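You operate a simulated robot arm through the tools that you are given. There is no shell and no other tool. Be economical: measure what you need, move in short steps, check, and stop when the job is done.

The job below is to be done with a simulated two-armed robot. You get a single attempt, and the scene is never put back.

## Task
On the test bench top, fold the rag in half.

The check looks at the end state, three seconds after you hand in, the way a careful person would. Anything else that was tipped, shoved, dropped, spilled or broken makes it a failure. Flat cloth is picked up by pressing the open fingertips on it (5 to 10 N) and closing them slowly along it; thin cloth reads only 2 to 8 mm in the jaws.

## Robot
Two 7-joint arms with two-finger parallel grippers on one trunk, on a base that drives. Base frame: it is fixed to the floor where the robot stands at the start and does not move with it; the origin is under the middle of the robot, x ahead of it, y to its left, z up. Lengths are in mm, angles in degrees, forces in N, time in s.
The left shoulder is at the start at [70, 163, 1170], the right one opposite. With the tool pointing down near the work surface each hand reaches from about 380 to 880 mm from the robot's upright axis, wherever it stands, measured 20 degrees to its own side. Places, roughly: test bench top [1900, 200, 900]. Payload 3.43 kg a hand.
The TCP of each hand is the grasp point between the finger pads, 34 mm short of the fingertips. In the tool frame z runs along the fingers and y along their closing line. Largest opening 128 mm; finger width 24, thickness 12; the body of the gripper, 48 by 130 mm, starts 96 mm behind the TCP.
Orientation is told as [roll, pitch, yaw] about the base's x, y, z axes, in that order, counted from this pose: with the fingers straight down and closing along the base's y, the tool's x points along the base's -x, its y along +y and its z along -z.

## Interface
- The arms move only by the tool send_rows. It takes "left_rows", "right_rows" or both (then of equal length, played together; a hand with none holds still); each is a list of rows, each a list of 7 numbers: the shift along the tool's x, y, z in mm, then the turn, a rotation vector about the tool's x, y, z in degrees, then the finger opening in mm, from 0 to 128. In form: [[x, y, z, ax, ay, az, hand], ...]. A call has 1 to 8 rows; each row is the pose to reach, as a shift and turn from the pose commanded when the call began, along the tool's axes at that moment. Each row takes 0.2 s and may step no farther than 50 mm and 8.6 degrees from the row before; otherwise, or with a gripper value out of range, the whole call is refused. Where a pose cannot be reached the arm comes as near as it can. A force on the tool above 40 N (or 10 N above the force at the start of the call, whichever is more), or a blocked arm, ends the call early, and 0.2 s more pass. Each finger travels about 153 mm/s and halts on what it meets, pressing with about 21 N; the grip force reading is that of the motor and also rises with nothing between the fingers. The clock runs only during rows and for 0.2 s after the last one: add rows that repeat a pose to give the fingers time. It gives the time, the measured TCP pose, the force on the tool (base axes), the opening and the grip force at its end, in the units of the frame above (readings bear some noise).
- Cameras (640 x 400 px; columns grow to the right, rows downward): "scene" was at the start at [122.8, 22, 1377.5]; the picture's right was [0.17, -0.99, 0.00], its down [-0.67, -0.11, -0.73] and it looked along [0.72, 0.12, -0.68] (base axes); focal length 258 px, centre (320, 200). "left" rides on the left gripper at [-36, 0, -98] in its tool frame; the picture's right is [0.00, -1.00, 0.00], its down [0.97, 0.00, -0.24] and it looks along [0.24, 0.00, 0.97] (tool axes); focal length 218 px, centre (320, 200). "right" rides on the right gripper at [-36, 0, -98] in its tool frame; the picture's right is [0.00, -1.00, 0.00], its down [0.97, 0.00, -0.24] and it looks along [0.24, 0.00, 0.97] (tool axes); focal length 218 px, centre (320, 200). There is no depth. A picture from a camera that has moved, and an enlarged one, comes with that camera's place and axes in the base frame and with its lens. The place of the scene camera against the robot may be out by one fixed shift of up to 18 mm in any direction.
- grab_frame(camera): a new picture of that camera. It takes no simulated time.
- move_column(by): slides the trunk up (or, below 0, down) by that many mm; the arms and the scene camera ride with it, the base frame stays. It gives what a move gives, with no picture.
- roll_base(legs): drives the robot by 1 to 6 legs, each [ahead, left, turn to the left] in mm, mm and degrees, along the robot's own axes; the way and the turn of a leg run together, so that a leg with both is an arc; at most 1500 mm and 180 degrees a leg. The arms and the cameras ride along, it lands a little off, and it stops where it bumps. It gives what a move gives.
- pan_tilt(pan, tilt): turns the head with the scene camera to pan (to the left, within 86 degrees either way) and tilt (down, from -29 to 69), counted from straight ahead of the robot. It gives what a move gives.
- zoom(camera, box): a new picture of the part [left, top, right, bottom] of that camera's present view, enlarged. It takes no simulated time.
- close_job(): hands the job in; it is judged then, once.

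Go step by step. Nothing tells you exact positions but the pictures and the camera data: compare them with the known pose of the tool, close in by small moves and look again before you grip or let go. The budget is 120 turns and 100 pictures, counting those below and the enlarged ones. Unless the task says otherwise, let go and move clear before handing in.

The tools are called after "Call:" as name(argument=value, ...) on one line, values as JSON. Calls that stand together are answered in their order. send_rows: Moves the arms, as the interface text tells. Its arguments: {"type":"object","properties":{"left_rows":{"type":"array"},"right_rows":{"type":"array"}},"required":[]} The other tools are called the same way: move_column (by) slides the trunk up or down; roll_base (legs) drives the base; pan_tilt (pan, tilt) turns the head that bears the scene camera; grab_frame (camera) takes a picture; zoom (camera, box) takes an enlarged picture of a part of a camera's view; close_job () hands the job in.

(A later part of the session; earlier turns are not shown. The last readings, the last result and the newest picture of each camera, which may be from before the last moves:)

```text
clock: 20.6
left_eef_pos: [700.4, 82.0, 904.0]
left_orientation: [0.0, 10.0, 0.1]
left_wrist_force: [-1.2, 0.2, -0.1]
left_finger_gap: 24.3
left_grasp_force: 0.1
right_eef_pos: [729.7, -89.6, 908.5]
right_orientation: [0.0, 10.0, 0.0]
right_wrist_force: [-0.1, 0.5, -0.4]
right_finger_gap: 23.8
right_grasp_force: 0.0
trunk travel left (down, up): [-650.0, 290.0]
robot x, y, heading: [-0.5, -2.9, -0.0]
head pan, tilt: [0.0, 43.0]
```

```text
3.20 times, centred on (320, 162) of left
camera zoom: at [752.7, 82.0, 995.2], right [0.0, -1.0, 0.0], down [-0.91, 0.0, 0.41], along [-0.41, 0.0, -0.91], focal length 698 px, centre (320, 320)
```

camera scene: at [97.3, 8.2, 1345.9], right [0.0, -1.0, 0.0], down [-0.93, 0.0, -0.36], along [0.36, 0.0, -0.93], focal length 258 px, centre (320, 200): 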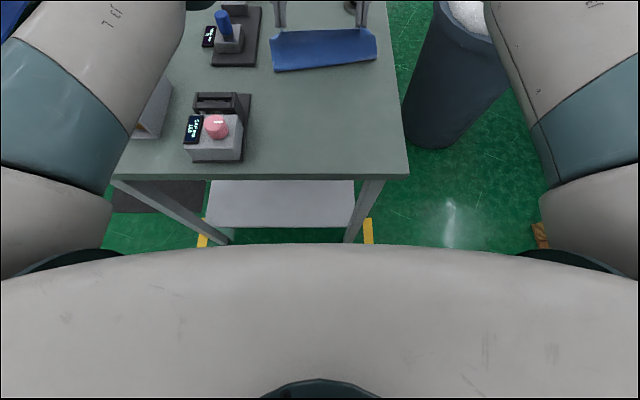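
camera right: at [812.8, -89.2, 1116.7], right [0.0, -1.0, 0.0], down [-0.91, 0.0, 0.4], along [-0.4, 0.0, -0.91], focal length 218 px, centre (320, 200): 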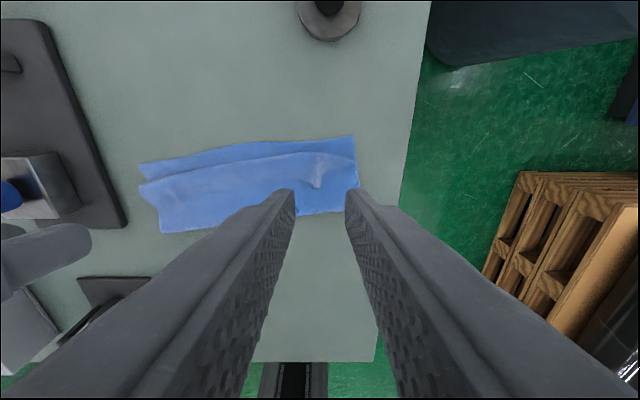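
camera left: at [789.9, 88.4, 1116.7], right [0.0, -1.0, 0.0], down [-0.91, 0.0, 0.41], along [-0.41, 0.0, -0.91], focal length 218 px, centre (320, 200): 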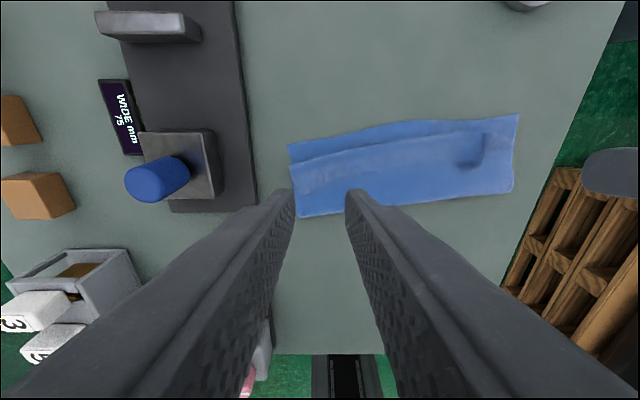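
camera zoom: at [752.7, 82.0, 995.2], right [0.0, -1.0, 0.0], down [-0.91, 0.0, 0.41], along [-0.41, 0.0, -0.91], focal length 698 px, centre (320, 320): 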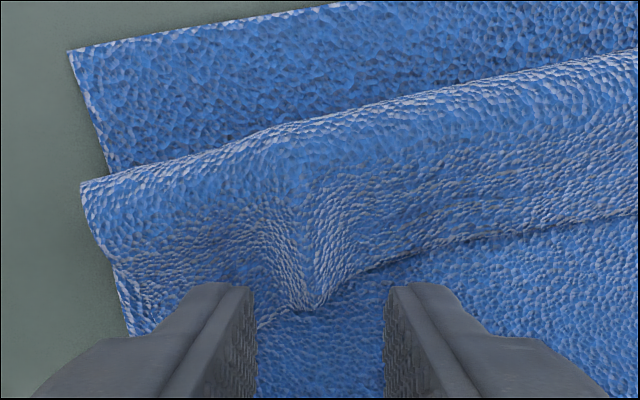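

The right fin sits between the right fingers and the left ridge between the left ones. I close both slowly.

Call:
send_rows(left_rows=[[0, 0, 1.5, 0, 0, 0, 20], [0, 0, 1.5, 0, 0, 0, 16], [0, 0, 1.5, 0, 0, 0, 12], [0, 0, 1.5, 0, 0, 0, 8], [0, 0, 1.5, 0, 0, 0, 4], [0, 0, 1.5, 0, 0, 0, 0], [0, 0, 1.5, 0, 0, 0, 0]], right_rows=[[0, 0, 0, 0, 0, 0, 20], [0, 0, 0, 0, 0, 0, 16], [0, 0, 0, 0, 0, 0, 12], [0, 0, 0, 0, 0, 0, 8], [0, 0, 0, 0, 0, 0, 4], [0, 0, 0, 0, 0, 0, 0], [0, 0, 0, 0, 0, 0, 0]])

Call:
zoom(camera="scene", box=[270, 165, 370, 227])

Call:
zoom(camera="left", box=[220, 100, 420, 225])

```text
clock: 22.2
left_eef_pos: [701.2, 81.9, 902.5]
left_orientation: [0.0, 9.9, 0.0]
left_wrist_force: [0.4, -1.9, 0.4]
left_finger_gap: 1.9
left_grasp_force: 20.9
right_eef_pos: [728.5, -89.1, 906.9]
right_orientation: [0.0, 10.0, 0.0]
right_wrist_force: [-1.3, 2.0, 0.0]
right_finger_gap: 2.5
right_grasp_force: 21.1
trunk travel left (down, up): [-650.0, 290.0]
robot x, y, heading: [-0.8, -1.5, 0.2]
head pan, tilt: [0.0, 43.0]
```

```text
6.40 times, centred on (320, 196) of scene
camera zoom: at [124.1, 8.1, 1377.6], right [0.0, -1.0, 0.0], down [-0.68, 0.0, -0.73], along [0.73, 0.0, -0.68], focal length 1653 px, centre (320, 226)
```

zoom: 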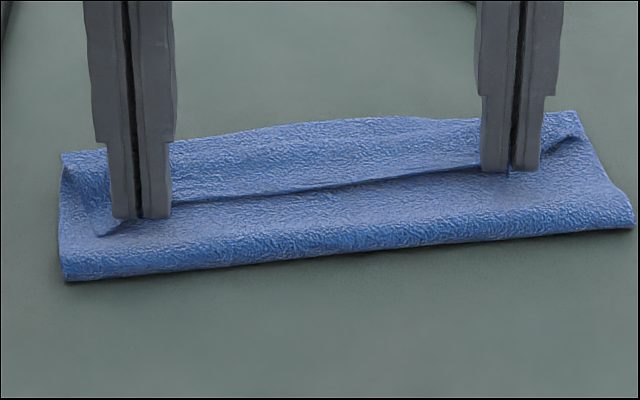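

```text
3.20 times, centred on (320, 162) of left
camera zoom: at [752.5, 81.4, 993.8], right [0.0, -1.0, 0.0], down [-0.91, 0.0, 0.41], along [-0.41, 0.0, -0.91], focal length 698 px, centre (320, 320)
```

zoom: 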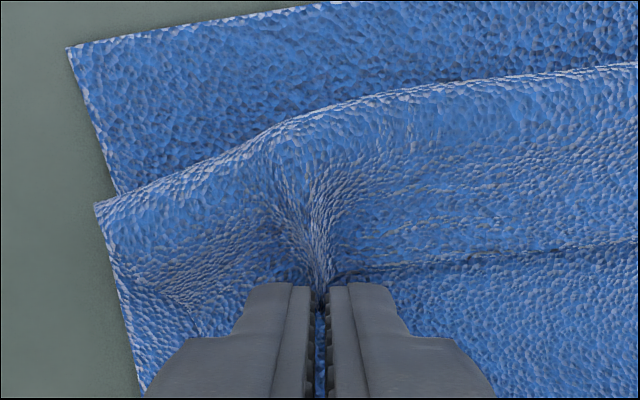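

Both grips read cloth. I lift a little to check that only the flap is held.

Call:
send_rows(left_rows=[[2, 0, -12, 0, 0, 0, 0], [4.3, 0, -25, 0, 0, 0, 0], [4.3, 0, -25, 0, 0, 0, 0]], right_rows=[[2, 0, -12, 0, 0, 0, 0], [4.3, 0, -25, 0, 0, 0, 0], [4.3, 0, -25, 0, 0, 0, 0]])

Call:
zoom(camera="scene", box=[270, 165, 370, 227])

Call:
grab_frame(camera="left")

Call:
grab_frame(camera="right")

```text
clock: 23.0
left_eef_pos: [700.9, 82.0, 927.9]
left_orientation: [0.1, 10.0, 0.0]
left_wrist_force: [-0.1, -2.6, 0.4]
left_finger_gap: 1.8
left_grasp_force: 20.9
right_eef_pos: [729.1, -89.1, 932.5]
right_orientation: [0.0, 10.0, 0.0]
right_wrist_force: [-0.6, 2.3, -0.5]
right_finger_gap: 2.5
right_grasp_force: 20.5
trunk travel left (down, up): [-650.0, 290.0]
robot x, y, heading: [-3.7, 0.9, 0.0]
head pan, tilt: [0.0, 43.0]
```

```text
6.40 times, centred on (320, 196) of scene
camera zoom: at [124.6, 8.1, 1377.6], right [0.0, -1.0, 0.0], down [-0.68, 0.0, -0.73], along [0.73, 0.0, -0.68], focal length 1653 px, centre (320, 226)
```

zoom: 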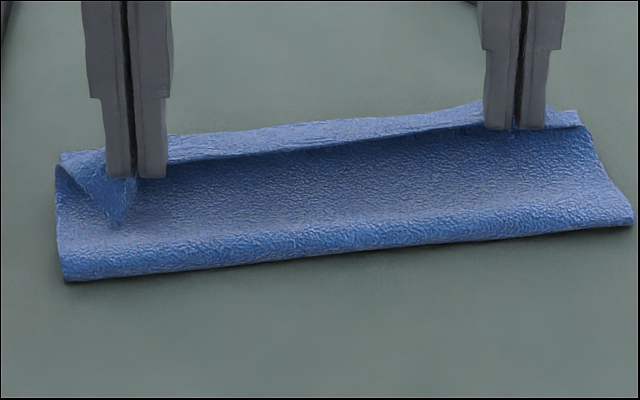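

```text
57 pictures are left
camera left: at [752.7, 81.5, 1018.6], right [0.0, -1.0, 0.0], down [-0.91, 0.0, 0.41], along [-0.41, 0.0, -0.91], focal length 218 px, centre (320, 200)
```

left: 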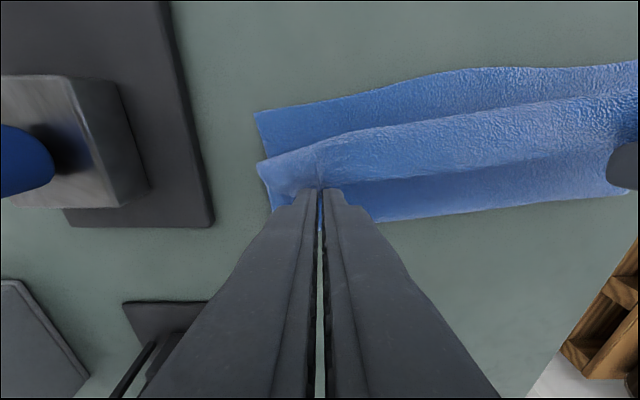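

```text
56 pictures are left
camera right: at [780.2, -87.8, 1023.7], right [0.0, -1.0, 0.0], down [-0.91, 0.0, 0.41], along [-0.41, 0.0, -0.91], focal length 218 px, centre (320, 200)
```

right: 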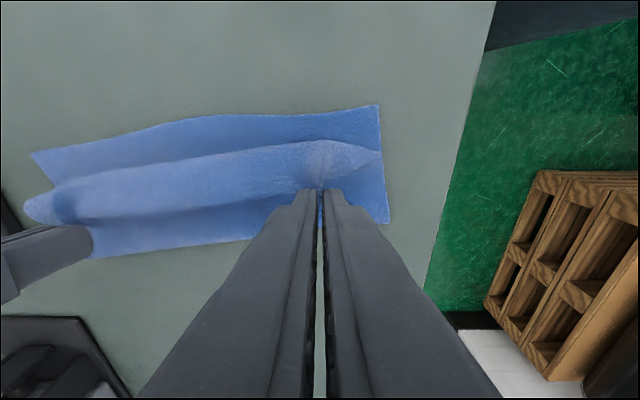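

Only the flap is held on both sides. I raise it and carry it forward until the top layer slopes up from the crease, ready to fall forward.

Call:
send_rows(left_rows=[[4.5, 0, -25.6, 0, 0, 0, 0], [-9, 0, -28, 0, 0, 0, 0], [-23.1, 0, -30.5, 0, 0, 0, 0], [-23.1, 0, -30.5, 0, 0, 0, 0]], right_rows=[[3.7, 0, -20.7, 0, 0, 0, 0], [-11, 0, -23, 0, 0, 0, 0], [-25.9, 0, -25.9, 0, 0, 0, 0], [-25.9, 0, -25.9, 0, 0, 0, 0]])

Call:
zoom(camera="scene", box=[270, 155, 370, 217])

Call:
grab_frame(camera="left")

Call:
grab_frame(camera="right")

```text
clock: 24.0
left_eef_pos: [728.0, 81.7, 954.0]
left_orientation: [0.0, 10.0, 0.1]
left_wrist_force: [-0.2, -2.5, 0.1]
left_finger_gap: 1.8
left_grasp_force: 21.5
right_eef_pos: [758.9, -89.3, 954.2]
right_orientation: [0.1, 10.0, 0.0]
right_wrist_force: [0.0, 1.1, -0.3]
right_finger_gap: 2.3
right_grasp_force: 20.7
trunk travel left (down, up): [-650.0, 290.0]
robot x, y, heading: [-1.4, 2.6, 0.2]
head pan, tilt: [0.0, 43.0]
```

```text
6.40 times, centred on (320, 186) of scene
camera zoom: at [123.6, 8.0, 1377.7], right [0.0, -1.0, 0.0], down [-0.68, 0.0, -0.73], along [0.73, 0.0, -0.68], focal length 1653 px, centre (320, 290)
```

zoom: 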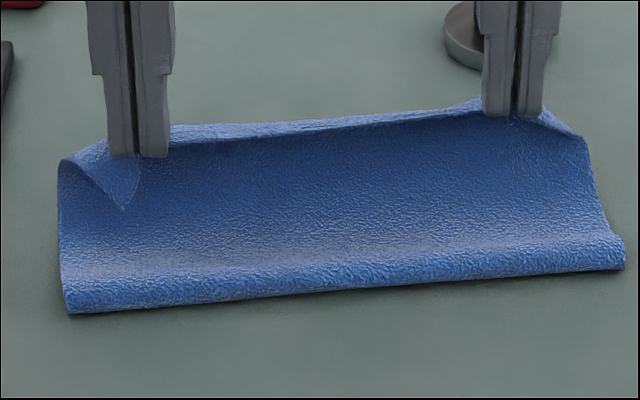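

```text
54 pictures are left
camera left: at [780.4, 81.0, 1044.8], right [0.0, -1.0, 0.0], down [-0.91, 0.0, 0.41], along [-0.41, 0.0, -0.91], focal length 218 px, centre (320, 200)
```

left: 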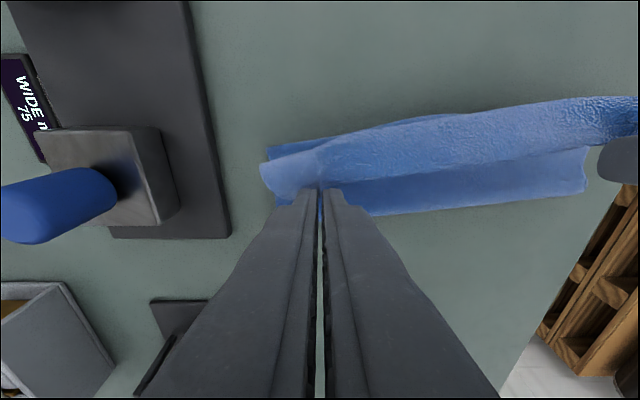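

```text
53 pictures are left
camera right: at [809.8, -88.0, 1045.4], right [0.0, -1.0, 0.0], down [-0.91, 0.0, 0.41], along [-0.41, 0.0, -0.91], focal length 218 px, centre (320, 200)
```

right: 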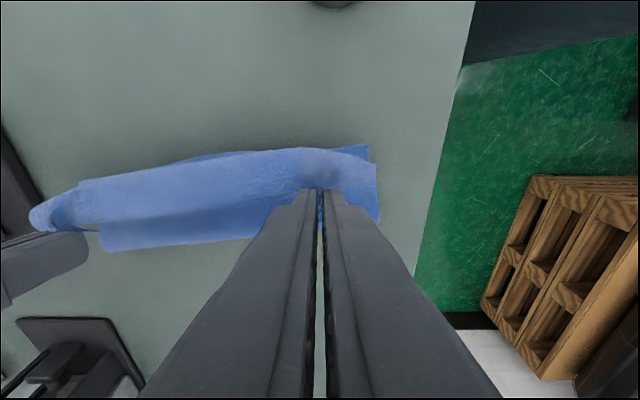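

The sheet is still slack near the edge. I bring both hands forward and lower until the layer is nearly straight, then check.

Call:
send_rows(left_rows=[[-16.2, 0, 5.3, 0, -4, 0, 0], [-28.8, 0, 24.9, 0, -7, 0, 0], [-28.8, 0, 24.9, 0, -7, 0, 0]], right_rows=[[-11.2, 0, 6.1, 0, -4, 0, 0], [-20.9, 0, 26.3, 0, -7, 0, 0], [-20.9, 0, 26.3, 0, -7, 0, 0]])

Call:
zoom(camera="scene", box=[270, 155, 370, 217])

Call:
grab_frame(camera="left")

Call:
grab_frame(camera="right")

```text
clock: 24.8
left_eef_pos: [753.3, 81.6, 923.0]
left_orientation: [0.0, 3.0, 0.0]
left_wrist_force: [-0.8, -0.8, -0.5]
left_finger_gap: 2.0
left_grasp_force: 21.0
right_eef_pos: [774.5, -88.5, 924.3]
right_orientation: [0.0, 3.0, 0.0]
right_wrist_force: [-0.5, 2.1, 0.4]
right_finger_gap: 2.6
right_grasp_force: 20.9
trunk travel left (down, up): [-650.0, 290.0]
robot x, y, heading: [0.5, -0.7, 0.1]
head pan, tilt: [0.0, 43.0]
```

```text
6.40 times, centred on (320, 186) of scene
camera zoom: at [123.5, 8.3, 1377.7], right [0.0, -1.0, 0.0], down [-0.68, 0.0, -0.73], along [0.73, 0.0, -0.68], focal length 1653 px, centre (320, 290)
```

zoom: 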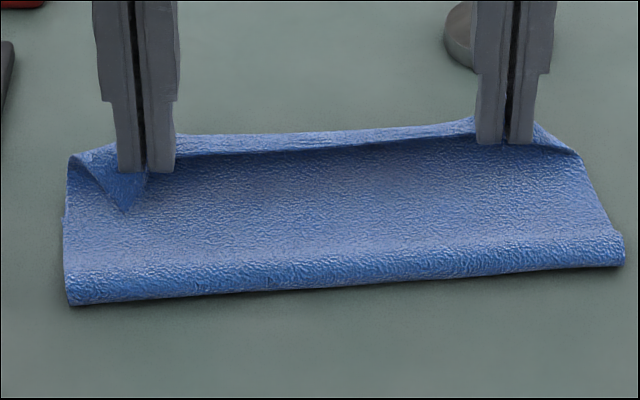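

```text
51 pictures are left
camera left: at [792.7, 82.1, 1020.8], right [0.0, -1.0, 0.0], down [-0.96, 0.0, 0.29], along [-0.29, 0.0, -0.96], focal length 218 px, centre (320, 200)
```

left: 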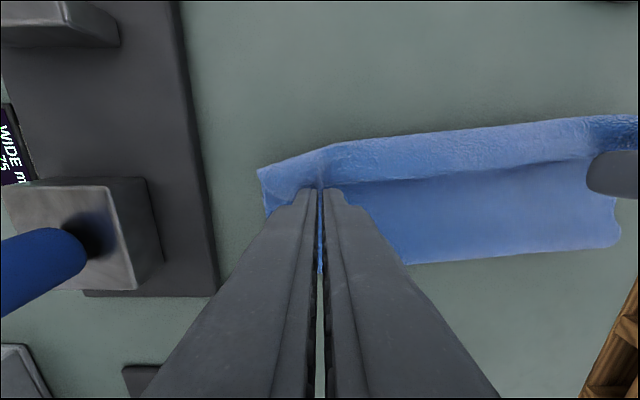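

```text
50 pictures are left
camera right: at [813.9, -87.8, 1021.2], right [0.0, -1.0, 0.0], down [-0.96, 0.0, 0.29], along [-0.29, 0.0, -0.96], focal length 218 px, centre (320, 200)
```

right: 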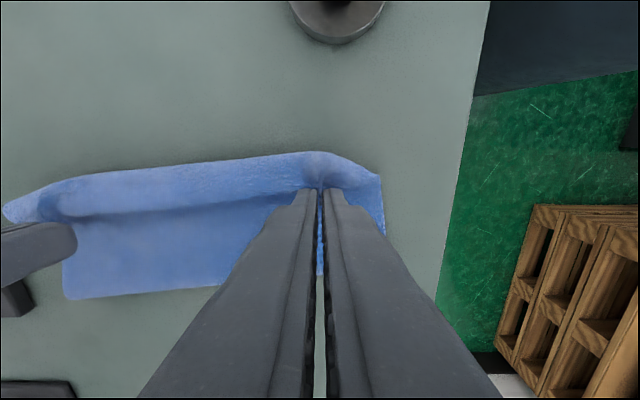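

The layer now slopes from the crease to the hands, past the lower edge. I loosen the grip while pulling forward, so the edge slips out pointing forward.

Call:
send_rows(left_rows=[[-6, 0, 0, 0, 0, 0, 4], [-20, 0, 0, 0, 0, 0, 7], [-28, 0, 0, 0, 0, 0, 12], [-30, 0, -8, 0, 0, 0, 20], [-30, 0, -40, 0, 0, 0, 20], [-20, 0, -85, 0, 0, 0, 20], [-20, 0, -120, 0, 0, 0, 20]], right_rows=[[-6, 0, 0, 0, 0, 0, 4], [-20, 0, 0, 0, 0, 0, 7], [-25, 0, 0, 0, 0, 0, 12], [-25, 0, -8, 0, 0, 0, 20], [-25, 0, -40, 0, 0, 0, 20], [-10, 0, -85, 0, 0, 0, 20], [-10, 0, -120, 0, 0, 0, 20]])

Call:
zoom(camera="scene", box=[270, 160, 370, 222])

Call:
grab_frame(camera="left")

Call:
grab_frame(camera="right")

```text
clock: 26.4
left_eef_pos: [777.4, 83.6, 1043.0]
left_orientation: [0.0, 3.0, 0.0]
left_wrist_force: [-0.2, 1.1, 0.4]
left_finger_gap: 20.0
left_grasp_force: 0.2
right_eef_pos: [789.5, -89.1, 1046.6]
right_orientation: [-0.1, 3.0, 0.0]
right_wrist_force: [0.0, 0.9, 0.1]
right_finger_gap: 20.3
right_grasp_force: 0.0
trunk travel left (down, up): [-650.0, 290.0]
robot x, y, heading: [5.2, 1.7, -0.1]
head pan, tilt: [0.0, 43.0]
```

```text
6.40 times, centred on (320, 191) of scene
camera zoom: at [122.8, 9.4, 1377.6], right [0.0, -1.0, 0.0], down [-0.68, 0.0, -0.73], along [0.73, 0.0, -0.68], focal length 1653 px, centre (320, 258)
```

zoom: 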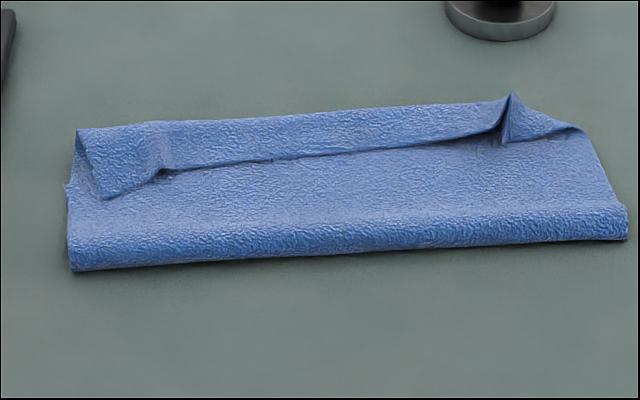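

```text
48 pictures are left
camera left: at [818.1, 82.5, 1140.2], right [0.0, -1.0, 0.0], down [-0.96, 0.0, 0.29], along [-0.29, 0.0, -0.96], focal length 218 px, centre (320, 200)
```

left: 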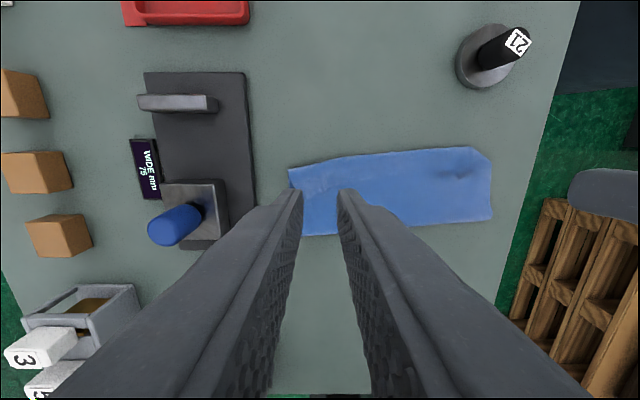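

```text
47 pictures are left
camera right: at [829.7, -87.4, 1141.7], right [0.0, -1.0, 0.0], down [-0.96, 0.0, 0.29], along [-0.29, 0.0, -0.96], focal length 218 px, centre (320, 200)
```

right: 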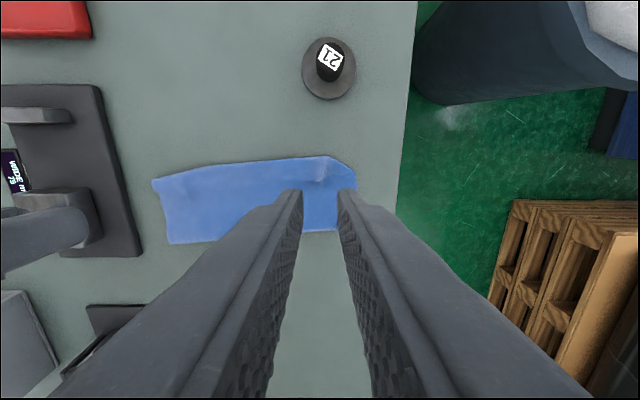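

The flap fell back again because my fingers can't turn over at this end of the reach. I'll unfold the rag and fold the far edge toward me instead, where the hands can tilt fully. First I need to locate the ridges for the unfolding grip.

Call:
zoom(camera="left", box=[270, 130, 510, 250])

Call:
zoom(camera="right", box=[130, 130, 370, 250])

```text
2.67 times, centred on (390, 190) of left
camera zoom: at [818.1, 82.5, 1140.2], right [0.0, -1.0, 0.0], down [-0.96, 0.0, 0.29], along [-0.29, 0.0, -0.96], focal length 582 px, centre (133, 227)
```

zoom: 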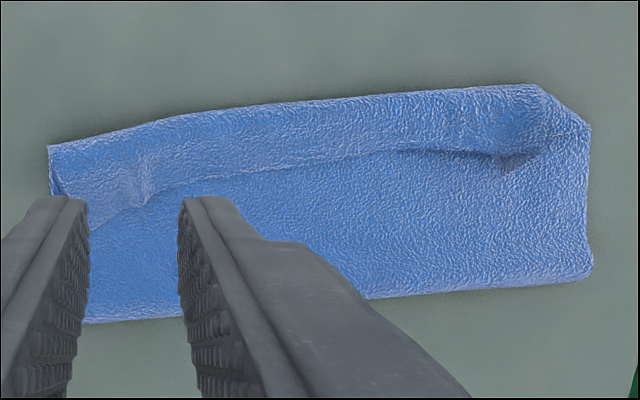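

```text
2.67 times, centred on (250, 190) of right
camera zoom: at [829.7, -87.4, 1141.7], right [0.0, -1.0, 0.0], down [-0.96, 0.0, 0.29], along [-0.29, 0.0, -0.96], focal length 582 px, centre (507, 227)
```

zoom: 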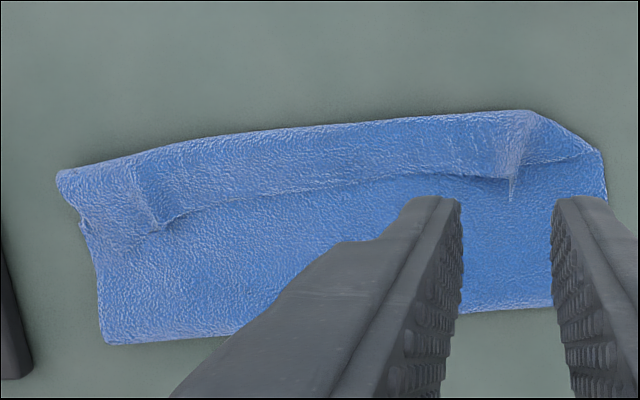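

Ridge tips are at about (749, 77) and (766, −90). I go down over them with open fingers.

Call:
send_rows(left_rows=[[25, -6.6, 40, 0, 0, 0, 24], [25, -6.6, 80, 0, 0, 0, 24], [23.5, -6.6, 115, 0, 0, 0, 24], [22.7, -6.6, 132, 0, 0, 0, 24], [22.7, -6.6, 140.4, 0, 0, 0, 24], [22.7, -6.6, 140.4, 0, 0, 0, 24]], right_rows=[[21, -1, 40, 0, 0, 0, 24], [21, -1, 80, 0, 0, 0, 24], [19, -1, 115, 0, 0, 0, 24], [18.3, -1, 130, 0, 0, 0, 24], [18.3, -1, 139.1, 0, 0, 0, 24], [18.3, -1, 139.1, 0, 0, 0, 24]])

Call:
zoom(camera="scene", box=[270, 155, 370, 217])

```text
clock: 27.8
left_eef_pos: [750.1, 75.2, 904.1]
left_orientation: [-0.1, 3.0, 0.1]
left_wrist_force: [0.1, -0.2, -1.4]
left_finger_gap: 24.1
left_grasp_force: 0.0
right_eef_pos: [764.0, -90.7, 906.2]
right_orientation: [0.1, 3.0, 0.0]
right_wrist_force: [0.3, 0.1, 0.3]
right_finger_gap: 24.1
right_grasp_force: 0.1
trunk travel left (down, up): [-650.0, 290.0]
robot x, y, heading: [-3.6, -0.1, -0.2]
head pan, tilt: [0.0, 43.0]
```

```text
6.40 times, centred on (320, 186) of scene
camera zoom: at [123.9, 8.1, 1377.6], right [0.0, -1.0, 0.0], down [-0.68, 0.0, -0.73], along [0.73, 0.0, -0.68], focal length 1653 px, centre (320, 290)
```

zoom: 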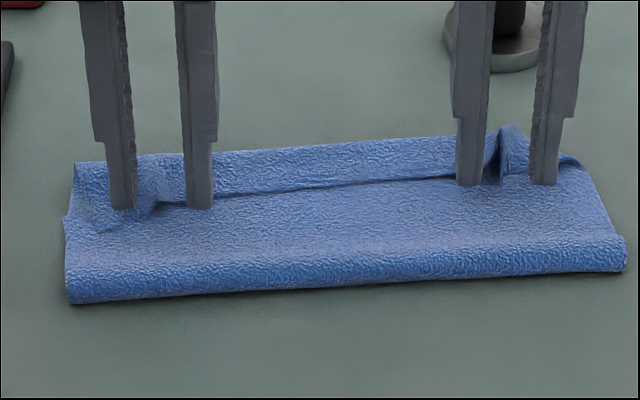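

The ridges are between the fingers. I close slowly.

Call:
send_rows(left_rows=[[0, 0, 1.5, 0, 0, 0, 18], [0, 0, 1.5, 0, 0, 0, 13], [0, 0, 1.5, 0, 0, 0, 8], [0, 0, 1.5, 0, 0, 0, 4], [0, 0, 1.5, 0, 0, 0, 0], [0, 0, 1.5, 0, 0, 0, 0], [0, 0, -10, 0, 0, 0, 0], [0, 0, -25, 0, 0, 0, 0]], right_rows=[[0, 0, 0, 0, 0, 0, 18], [0, 0, 0, 0, 0, 0, 13], [0, 0, 0, 0, 0, 0, 8], [0, 0, 0, 0, 0, 0, 4], [0, 0, 0, 0, 0, 0, 0], [0, 0, 0, 0, 0, 0, 0], [0, 0, -10, 0, 0, 0, 0], [0, 0, -25, 0, 0, 0, 0]])

Call:
zoom(camera="scene", box=[270, 155, 370, 217])

```text
clock: 29.6
left_eef_pos: [749.5, 76.0, 929.5]
left_orientation: [0.0, 3.1, 0.0]
left_wrist_force: [-0.5, -0.9, -0.6]
left_finger_gap: 2.2
left_grasp_force: 20.8
right_eef_pos: [765.4, -90.2, 931.8]
right_orientation: [0.1, 2.9, 0.0]
right_wrist_force: [-1.2, -0.7, 0.0]
right_finger_gap: 2.5
right_grasp_force: 21.2
trunk travel left (down, up): [-650.0, 290.0]
robot x, y, heading: [-0.8, -0.9, -0.3]
head pan, tilt: [0.0, 43.0]
```

```text
6.40 times, centred on (320, 186) of scene
camera zoom: at [123.6, 8.1, 1377.6], right [0.0, -1.0, 0.0], down [-0.68, 0.0, -0.73], along [0.73, 0.0, -0.68], focal length 1653 px, centre (320, 290)
```

zoom: 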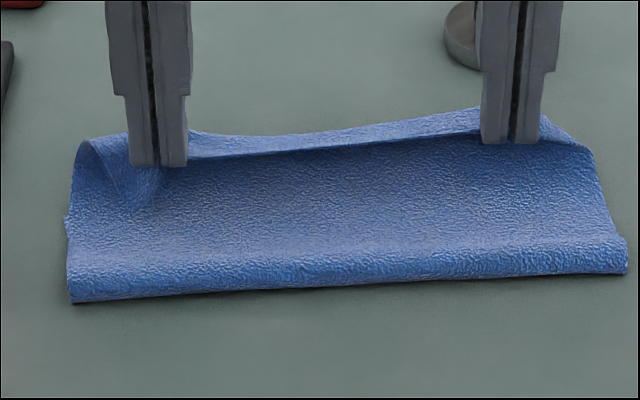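

Both edges are held again. I swing them back along the arc and lay the rag open toward me.

Call:
send_rows(left_rows=[[26.6, 0, -28.7, 0, 0, 0, 0], [62.9, 0, -51.9, 0, 0, 0, 0], [103.4, 0, -60.8, 0, 0, 0, 0], [142.9, 0, -47.7, 0, 0, 0, 0], [173.6, 0, -21.1, 0, 0, 0, 0], [192, 0, 10, 0, 0, 0, 0], [199.7, 0, 34.4, 0, 0, 0, 0], [199.7, 0, 34.4, 0, 0, 0, 0]], right_rows=[[26, 0, -28.7, 0, 0, 0, 0], [61, 0, -51.9, 0, 0, 0, 0], [100.4, 0, -60.8, 0, 0, 0, 0], [138.9, 0, -47.7, 0, 0, 0, 0], [168.6, 0, -21.1, 0, 0, 0, 0], [186, 0, 10, 0, 0, 0, 0], [193.7, 0, 34.4, 0, 0, 0, 0], [193.7, 0, 34.4, 0, 0, 0, 0]])

Call:
zoom(camera="scene", box=[240, 145, 400, 245])

```text
clock: 31.4
left_eef_pos: [549.8, 74.4, 912.3]
left_orientation: [0.2, 2.3, 0.1]
left_wrist_force: [-0.1, 0.0, -0.4]
left_finger_gap: 2.0
left_grasp_force: 21.6
right_eef_pos: [568.2, -93.6, 907.8]
right_orientation: [0.2, 2.8, -0.1]
right_wrist_force: [-0.7, 0.6, -0.3]
right_finger_gap: 2.6
right_grasp_force: 20.8
trunk travel left (down, up): [-650.0, 290.0]
robot x, y, heading: [2.5, -0.9, 0.1]
head pan, tilt: [0.0, 43.0]
```

```text
4.00 times, centred on (320, 195) of scene
camera zoom: at [121.2, 4.2, 1379.3], right [0.0, -1.0, 0.0], down [-0.68, 0.0, -0.73], along [0.73, 0.0, -0.68], focal length 1033 px, centre (320, 220)
```

zoom: 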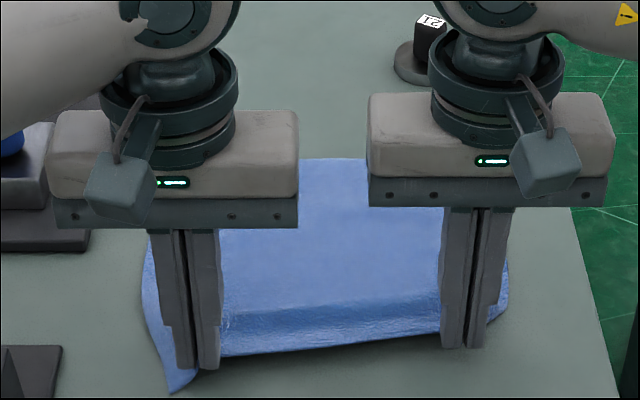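

The rag is laid back open with a little slack left near the hands. I pull it gently taut, let go, and lift clear.

Call:
send_rows(left_rows=[[6, 2, 4, 0, 0, 0, 0], [12, 3, 9, 0, 0, 0, 0], [12, 3, 9, 0, 0, 0, 0], [12, 3, 9, 0, 0, 0, 16], [12, 3, 9, 0, 0, 0, 30], [12, 3, -30, 0, 0, 0, 30], [12, 3, -75, 0, 0, 0, 30], [12, 3, -120, 0, 0, 0, 30]], right_rows=[[6, -2, 3, 0, 0, 0, 0], [12, -3, 5, 0, 0, 0, 0], [12, -3, 5, 0, 0, 0, 0], [12, -3, 5, 0, 0, 0, 16], [12, -3, 5, 0, 0, 0, 30], [12, -3, -30, 0, 0, 0, 30], [12, -3, -75, 0, 0, 0, 30], [12, -3, -120, 0, 0, 0, 30]])

Call:
grab_frame(camera="left")

Call:
grab_frame(camera="right")

Call:
zoom(camera="scene", box=[240, 145, 400, 245])

```text
clock: 33.2
left_eef_pos: [540.3, 78.8, 1024.5]
left_orientation: [0.0, 3.0, 0.0]
left_wrist_force: [-0.5, 0.7, 0.5]
left_finger_gap: 30.0
left_grasp_force: 0.1
right_eef_pos: [562.6, -91.5, 1027.6]
right_orientation: [-0.2, 2.9, 0.0]
right_wrist_force: [0.2, 0.6, 0.7]
right_finger_gap: 30.4
right_grasp_force: 0.1
trunk travel left (down, up): [-650.0, 290.0]
robot x, y, heading: [-2.8, 4.2, 0.1]
head pan, tilt: [0.0, 43.0]
```

```text
41 pictures are left
camera left: at [581.5, 78.3, 1121.6], right [0.0, -1.0, 0.0], down [-0.96, 0.0, 0.29], along [-0.29, 0.0, -0.96], focal length 218 px, centre (320, 200)
```

left: 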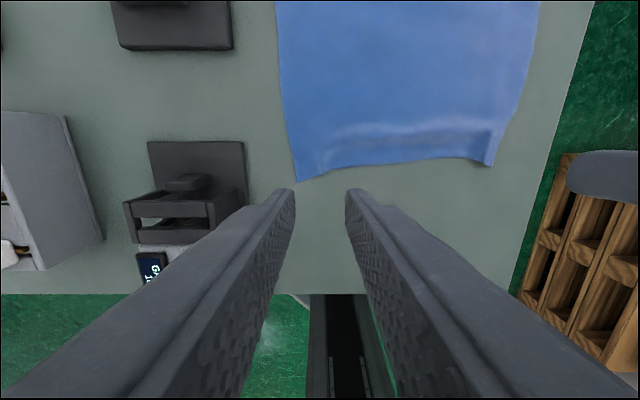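

```text
40 pictures are left
camera right: at [602.6, -91.5, 1123.9], right [0.0, -1.0, 0.0], down [-0.96, 0.0, 0.29], along [-0.29, 0.0, -0.96], focal length 218 px, centre (320, 200)
```

right: 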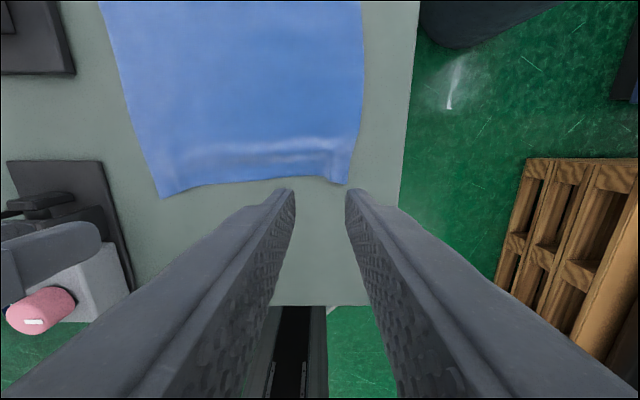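

```text
4.00 times, centred on (320, 195) of scene
camera zoom: at [122.0, 8.6, 1377.2], right [0.0, -1.0, 0.0], down [-0.68, 0.0, -0.73], along [0.73, 0.0, -0.68], focal length 1033 px, centre (320, 220)
```

zoom: 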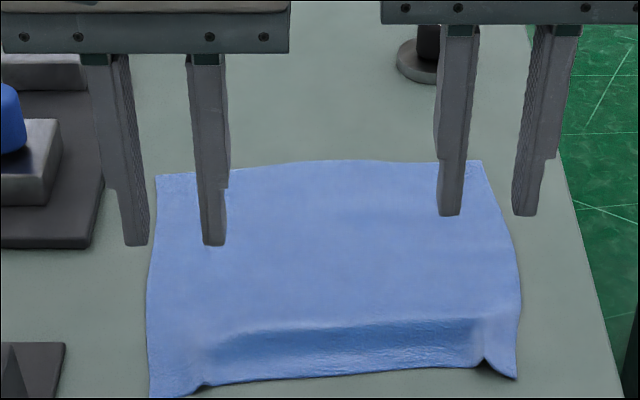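

The rag is open again with a wrinkle along the near edge. I press the fingertips on the near corners and drag outward and back to smooth it.

Call:
send_rows(left_rows=[[-5, 7, 40, 0, 0, 0, 30], [-10, 14, 80, 0, 0, 0, 30], [-13, 14, 110, 0, 0, 0, 30], [-14.6, 14, 124.6, 0, 0, 0, 30], [-14.6, 14, 126.5, 0, 0, 0, 30], [-14.6, 14, 126.5, 0, 0, 0, 30]], right_rows=[[0, -8, 40, 0, 0, 0, 30], [-1, -16.5, 80, 0, 0, 0, 30], [-2.7, -16.5, 113, 0, 0, 0, 30], [-3.7, -16.5, 128, 0, 0, 0, 30], [-3.7, -16.5, 130, 0, 0, 0, 30], [-3.7, -16.5, 130, 0, 0, 0, 30]])

```text
clock: 34.6
left_eef_pos: [552.8, 92.8, 898.2]
left_orientation: [0.0, 2.9, 0.0]
left_wrist_force: [-0.1, 0.7, -0.3]
left_finger_gap: 30.0
left_grasp_force: 0.1
right_eef_pos: [562.5, -110.0, 896.7]
right_orientation: [-0.1, 3.0, 0.0]
right_wrist_force: [0.5, -0.7, 0.6]
right_finger_gap: 29.9
right_grasp_force: 0.1
trunk travel left (down, up): [-650.0, 290.0]
robot x, y, heading: [-4.8, 1.0, 0.1]
head pan, tilt: [0.0, 43.0]
```

Call:
send_rows(left_rows=[[0, 0, 2, 0, 0, 0, 30], [0, 0, 3.2, 0, 0, 0, 30], [4, 4, 3.2, 0, 0, 0, 30], [8, 8, 3.2, 0, 0, 0, 30], [12, 12, 3.2, 0, 0, 0, 30], [14, 15, 3.2, 0, 0, 0, 30], [14, 15, 3.2, 0, 0, 0, 30]], right_rows=[[0, 0, 1.5, 0, 0, 0, 30], [0, 0, 2.6, 0, 0, 0, 30], [4, -2, 2.6, 0, 0, 0, 30], [8, -4, 2.6, 0, 0, 0, 30], [12, -6, 2.6, 0, 0, 0, 30], [14, -8, 2.6, 0, 0, 0, 30], [14, -8, 2.6, 0, 0, 0, 30]])

Call:
grab_frame(camera="right")

```text
clock: 36.2
left_eef_pos: [536.2, 104.9, 898.6]
left_orientation: [0.1, 2.9, 0.0]
left_wrist_force: [-0.1, -0.9, 0.3]
left_finger_gap: 29.8
left_grasp_force: 0.0
right_eef_pos: [545.9, -120.4, 896.1]
right_orientation: [0.1, 2.8, 0.0]
right_wrist_force: [0.9, 1.4, 6.7]
right_finger_gap: 29.5
right_grasp_force: 0.0
trunk travel left (down, up): [-650.0, 290.0]
robot x, y, heading: [2.1, -3.6, -0.1]
head pan, tilt: [0.0, 43.0]
```

```text
38 pictures are left
camera right: at [585.9, -119.7, 992.6], right [0.0, -1.0, 0.0], down [-0.96, 0.0, 0.29], along [-0.29, 0.0, -0.96], focal length 218 px, centre (320, 200)
```

right: 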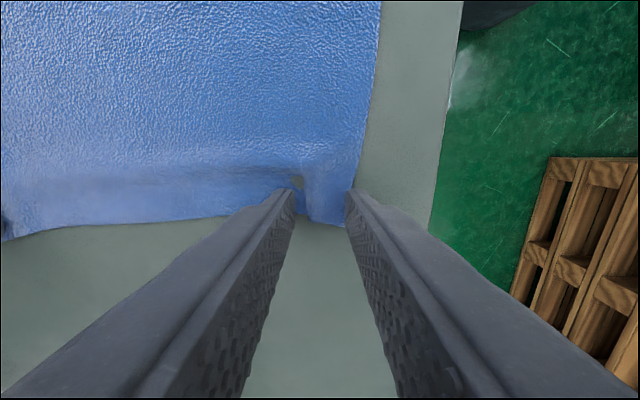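

The right corner was dragged; the left hand never quite touched. I redo the left with more pressure and lift the right.

Call:
send_rows(left_rows=[[-14, -13, -2, 0, 0, 0, 30], [-14, -13, 0, 0, 0, 0, 30], [-14, -13, 2, 0, 0, 0, 30], [-14, -13, 2.8, 0, 0, 0, 30], [-14, -13, 2.8, 0, 0, 0, 30]], right_rows=[[0, 0, -5, 0, 0, 0, 30], [0, 0, -30, 0, 0, 0, 30], [0, 0, -70, 0, 0, 0, 30], [0, 0, -100, 0, 0, 0, 30], [0, 0, -100, 0, 0, 0, 30]])

```text
clock: 37.4
left_eef_pos: [548.2, 98.5, 900.5]
left_orientation: [0.0, 2.1, 0.3]
left_wrist_force: [0.2, 0.5, 0.2]
left_finger_gap: 29.9
left_grasp_force: 0.0
right_eef_pos: [546.8, -118.9, 999.9]
right_orientation: [0.1, 2.6, -0.1]
right_wrist_force: [-0.3, 0.4, 0.2]
right_finger_gap: 29.8
right_grasp_force: 0.0
trunk travel left (down, up): [-650.0, 290.0]
robot x, y, heading: [4.5, 3.4, 0.0]
head pan, tilt: [0.0, 43.0]
```

The left hand isn't getting down where commanded and shows no contact force. I check whether the arm is touching something.

Call:
grab_frame(camera="scene")

Call:
grab_frame(camera="left")

```text
37 pictures are left
camera scene: at [115.0, 9.0, 1379.0], right [0.0, -1.0, 0.0], down [-0.68, 0.0, -0.74], along [0.74, 0.0, -0.68], focal length 258 px, centre (320, 200)
```

scene: 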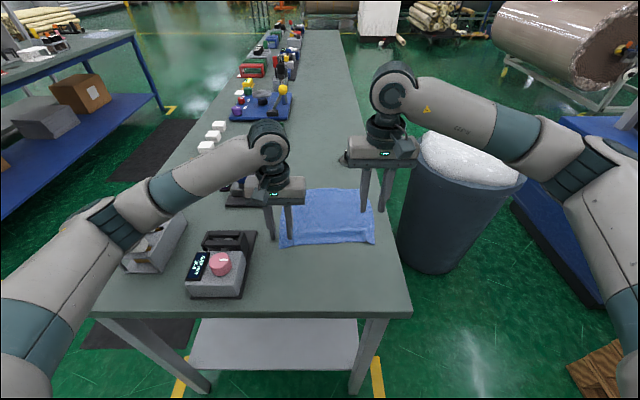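

```text
36 pictures are left
camera left: at [587.4, 98.1, 997.8], right [0.01, -1.0, 0.0], down [-0.96, -0.01, 0.28], along [-0.28, 0.0, -0.96], focal length 218 px, centre (320, 200)
```

left: 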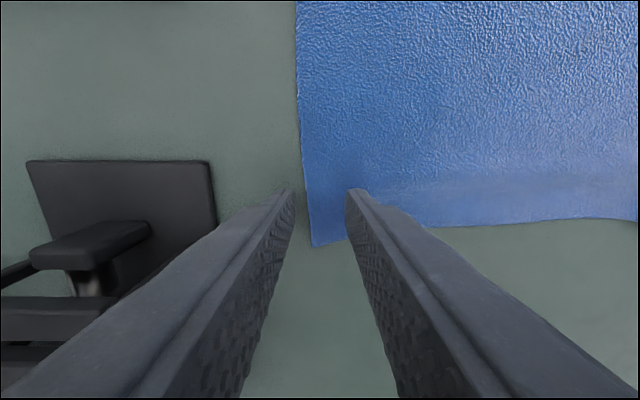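

The left elbow looks low over the number-block holder, so it may be resting on it. I raise the left hand at once and check the blocks.

Call:
send_rows(left_rows=[[0, 0, -15, 0, 0, 0, 30], [0, 0, -50, 0, 0, 0, 30], [0, 0, -95, 0, 0, 0, 30], [0, 0, -140, 0, 0, 0, 30], [0, 0, -140, 0, 0, 0, 30]])

Call:
pan_tilt(pan=20, tilt=50)

Call:
grab_frame(camera="scene")

```text
clock: 38.6
left_eef_pos: [558.9, 95.2, 1033.0]
left_orientation: [0.0, 3.2, 0.0]
left_wrist_force: [-0.3, 0.0, 0.0]
left_finger_gap: 29.9
left_grasp_force: 0.0
right_eef_pos: [552.6, -117.8, 994.3]
right_orientation: [-0.1, 3.0, 0.0]
right_wrist_force: [-0.2, -0.4, -0.5]
right_finger_gap: 30.2
right_grasp_force: 0.0
trunk travel left (down, up): [-650.0, 290.0]
robot x, y, heading: [1.0, 0.5, -0.2]
head pan, tilt: [0.0, 43.0]
```

```text
clock: 39.4
left_eef_pos: [558.1, 93.5, 1033.2]
left_orientation: [0.0, 3.0, 0.0]
left_wrist_force: [0.4, -0.3, -0.5]
left_finger_gap: 30.1
left_grasp_force: 0.1
right_eef_pos: [554.0, -118.4, 995.6]
right_orientation: [0.0, 3.0, 0.0]
right_wrist_force: [0.0, 0.1, 0.6]
right_finger_gap: 30.1
right_grasp_force: 0.1
trunk travel left (down, up): [-650.0, 290.0]
robot x, y, heading: [1.8, -0.9, -0.3]
head pan, tilt: [20.0, 50.0]
```

```text
35 pictures are left
camera scene: at [113.7, 34.3, 1367.9], right [0.34, -0.94, 0.0], down [-0.72, -0.26, -0.64], along [0.6, 0.22, -0.77], focal length 258 px, centre (320, 200)
```

scene: 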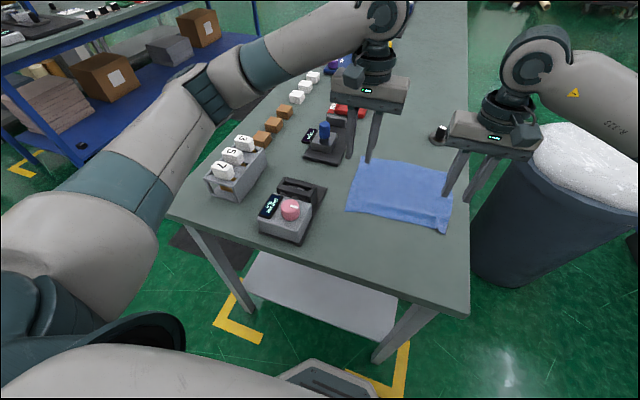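

The blocks look upright. I zoom in to make sure they weren't shifted.

Call:
zoom(camera="scene", box=[180, 90, 340, 250])

Call:
grab_frame(camera="left")

```text
2.50 times, centred on (260, 170) of scene
camera zoom: at [113.7, 34.3, 1367.9], right [0.34, -0.94, 0.0], down [-0.72, -0.26, -0.64], along [0.6, 0.22, -0.77], focal length 646 px, centre (470, 275)
```

zoom: 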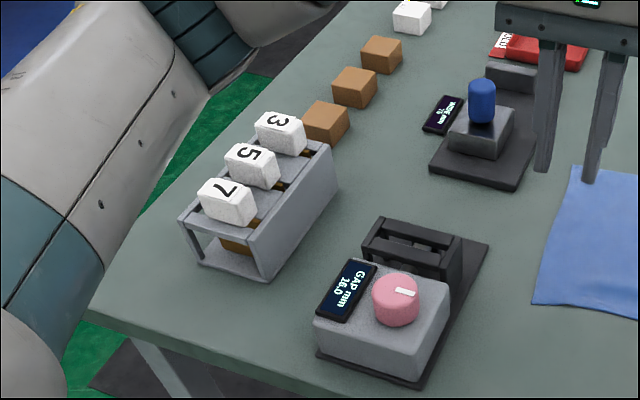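

```text
33 pictures are left
camera left: at [598.8, 94.8, 1129.4], right [0.0, -1.0, 0.0], down [-0.96, 0.0, 0.29], along [-0.29, 0.0, -0.96], focal length 218 px, centre (320, 200)
```

left: 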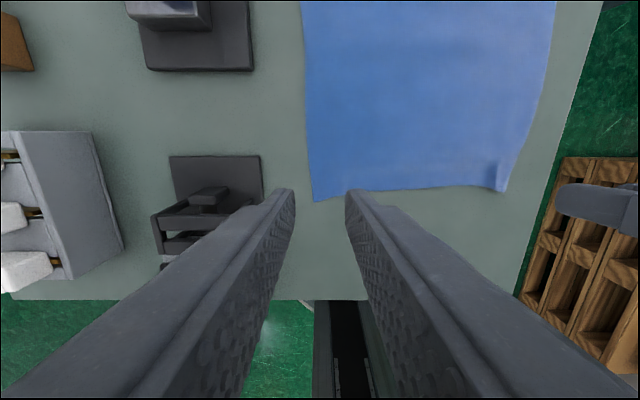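

Everything else is undisturbed and the rag is now flat. I move both hands over the far corners.

Call:
send_rows(left_rows=[[-36, 0, -3, 0, -1, 0, 40], [-72, 0, -5, 0, -2, 0, 40], [-108, 0, -6, 0, -3, 0, 40], [-144, 0, -8, 0, -3, 0, 40], [-177, 0, -9, 0, -3, 0, 40], [-177, 0, -9, 0, -3, 0, 40]], right_rows=[[-41, 5, -10, 0, -1, 0, 40], [-82, 11, -20, 0, -2, 0, 40], [-123, 17, -30, 0, -3, 0, 40], [-164, 23, -40, 0, -3, 0, 40], [-205, 28, -46, 0, -3, 0, 40], [-205, 28, -46, 0, -3, 0, 40]])

Call:
grab_frame(camera="left")

Call:
grab_frame(camera="right")

```text
clock: 40.8
left_eef_pos: [735.5, 94.3, 1032.7]
left_orientation: [0.1, 0.0, 0.0]
left_wrist_force: [0.3, -0.9, -0.3]
left_finger_gap: 39.7
left_grasp_force: 0.0
right_eef_pos: [759.8, -90.1, 1030.5]
right_orientation: [0.1, 0.0, 0.0]
right_wrist_force: [-0.1, -0.4, 0.5]
right_finger_gap: 39.4
right_grasp_force: 0.0
trunk travel left (down, up): [-650.0, 290.0]
robot x, y, heading: [4.6, 1.4, 0.2]
head pan, tilt: [20.0, 50.0]
```

```text
32 pictures are left
camera left: at [770.5, 93.2, 1131.6], right [0.0, -1.0, 0.0], down [-0.97, 0.0, 0.24], along [-0.24, 0.0, -0.97], focal length 218 px, centre (320, 200)
```

left: 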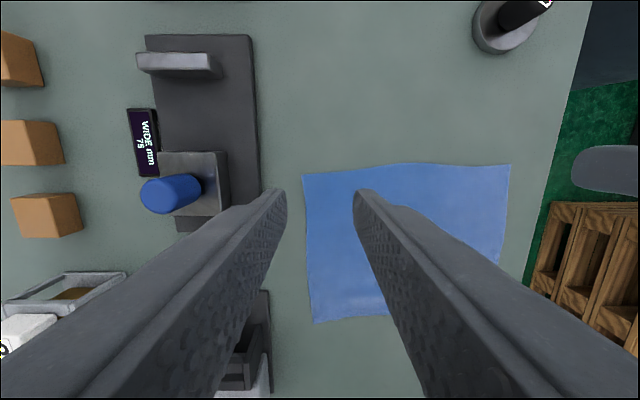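

```text
31 pictures are left
camera right: at [794.2, -89.7, 1129.6], right [0.0, -1.0, 0.0], down [-0.97, 0.0, 0.24], along [-0.24, 0.0, -0.97], focal length 218 px, centre (320, 200)
```

right: 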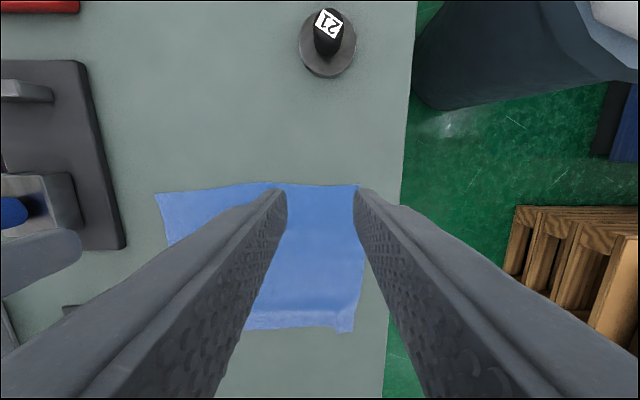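

The rag now has its far corners at (737, 116) and (748, −138) and near corners at (515, 101) and (528, −136). I lower both hands onto the far corners.

Call:
send_rows(left_rows=[[3, -7, 40, 0, 0, 0, 40], [3, -14.3, 80, 0, 0, 0, 40], [3, -14.3, 110, 0, 0, 0, 40], [3, -14.3, 128, 0, 0, 0, 40], [3, -14.3, 134, 0, 0, 0, 40], [3, -14.3, 134, 0, 0, 0, 40]], right_rows=[[10, -7, 40, 0, 0, 0, 40], [20, -13, 80, 0, 0, 0, 40], [20, -13, 110, 0, 0, 0, 40], [20, -13, 126, 0, 0, 0, 40], [20, -13, 132, 0, 0, 0, 40], [20, -13, 132, 0, 0, 0, 40]])

Call:
send_rows(left_rows=[[0, 0, 1.5, 0, 0, 0, 40], [0, 0, 2.5, 0, 0, 0, 40], [0, 0, 2.5, 0, 0, 0, 40]], right_rows=[[0, 0, 1.5, 0, 0, 0, 40], [0, 0, 2.5, 0, 0, 0, 40], [0, 0, 2.5, 0, 0, 0, 40]])

Call:
grab_frame(camera="left")

Call:
grab_frame(camera="right")

```text
clock: 42.2
left_eef_pos: [733.5, 78.8, 899.3]
left_orientation: [0.0, 0.0, 0.1]
left_wrist_force: [-0.7, -1.0, -0.3]
left_finger_gap: 39.7
left_grasp_force: 0.0
right_eef_pos: [739.4, -102.5, 898.3]
right_orientation: [0.0, 0.0, 0.0]
right_wrist_force: [-1.1, -0.7, -0.7]
right_finger_gap: 40.0
right_grasp_force: 0.0
trunk travel left (down, up): [-650.0, 290.0]
robot x, y, heading: [-1.0, 3.3, 0.1]
head pan, tilt: [20.0, 50.0]
```

```text
clock: 43.0
left_eef_pos: [733.0, 80.7, 895.8]
left_orientation: [-0.1, -0.1, 0.1]
left_wrist_force: [0.2, 0.1, 0.1]
left_finger_gap: 40.1
left_grasp_force: 0.1
right_eef_pos: [740.0, -102.4, 895.6]
right_orientation: [0.0, -0.1, 0.0]
right_wrist_force: [-0.9, -0.5, 1.7]
right_finger_gap: 39.9
right_grasp_force: 0.0
trunk travel left (down, up): [-650.0, 290.0]
robot x, y, heading: [-0.2, 0.8, -0.0]
head pan, tilt: [20.0, 50.0]
```

```text
30 pictures are left
camera left: at [767.9, 79.9, 994.4], right [0.0, -1.0, 0.0], down [-0.97, 0.0, 0.24], along [-0.24, 0.0, -0.97], focal length 218 px, centre (320, 200)
```

left: 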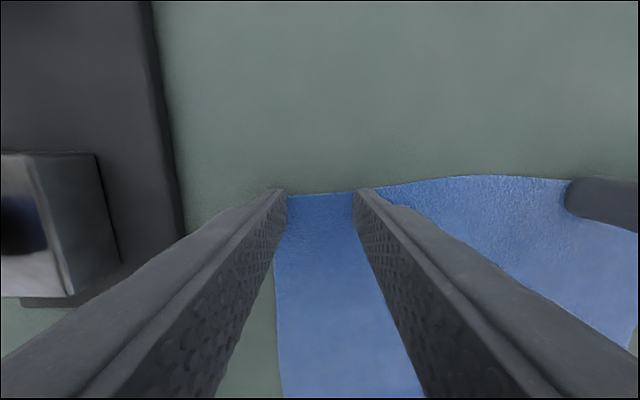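

```text
29 pictures are left
camera right: at [775.2, -101.7, 994.4], right [0.0, -1.0, 0.0], down [-0.97, 0.0, 0.24], along [-0.24, 0.0, -0.97], focal length 218 px, centre (320, 200)
```

right: 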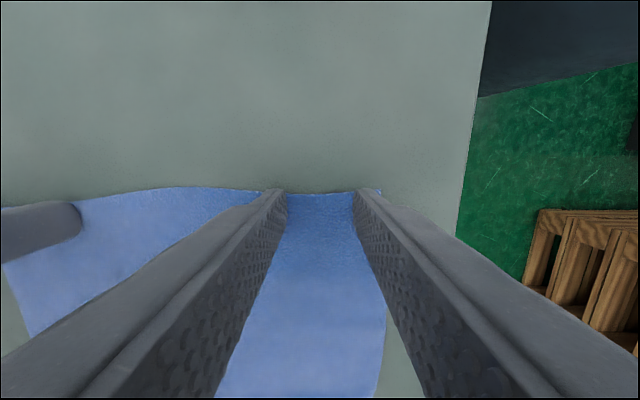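

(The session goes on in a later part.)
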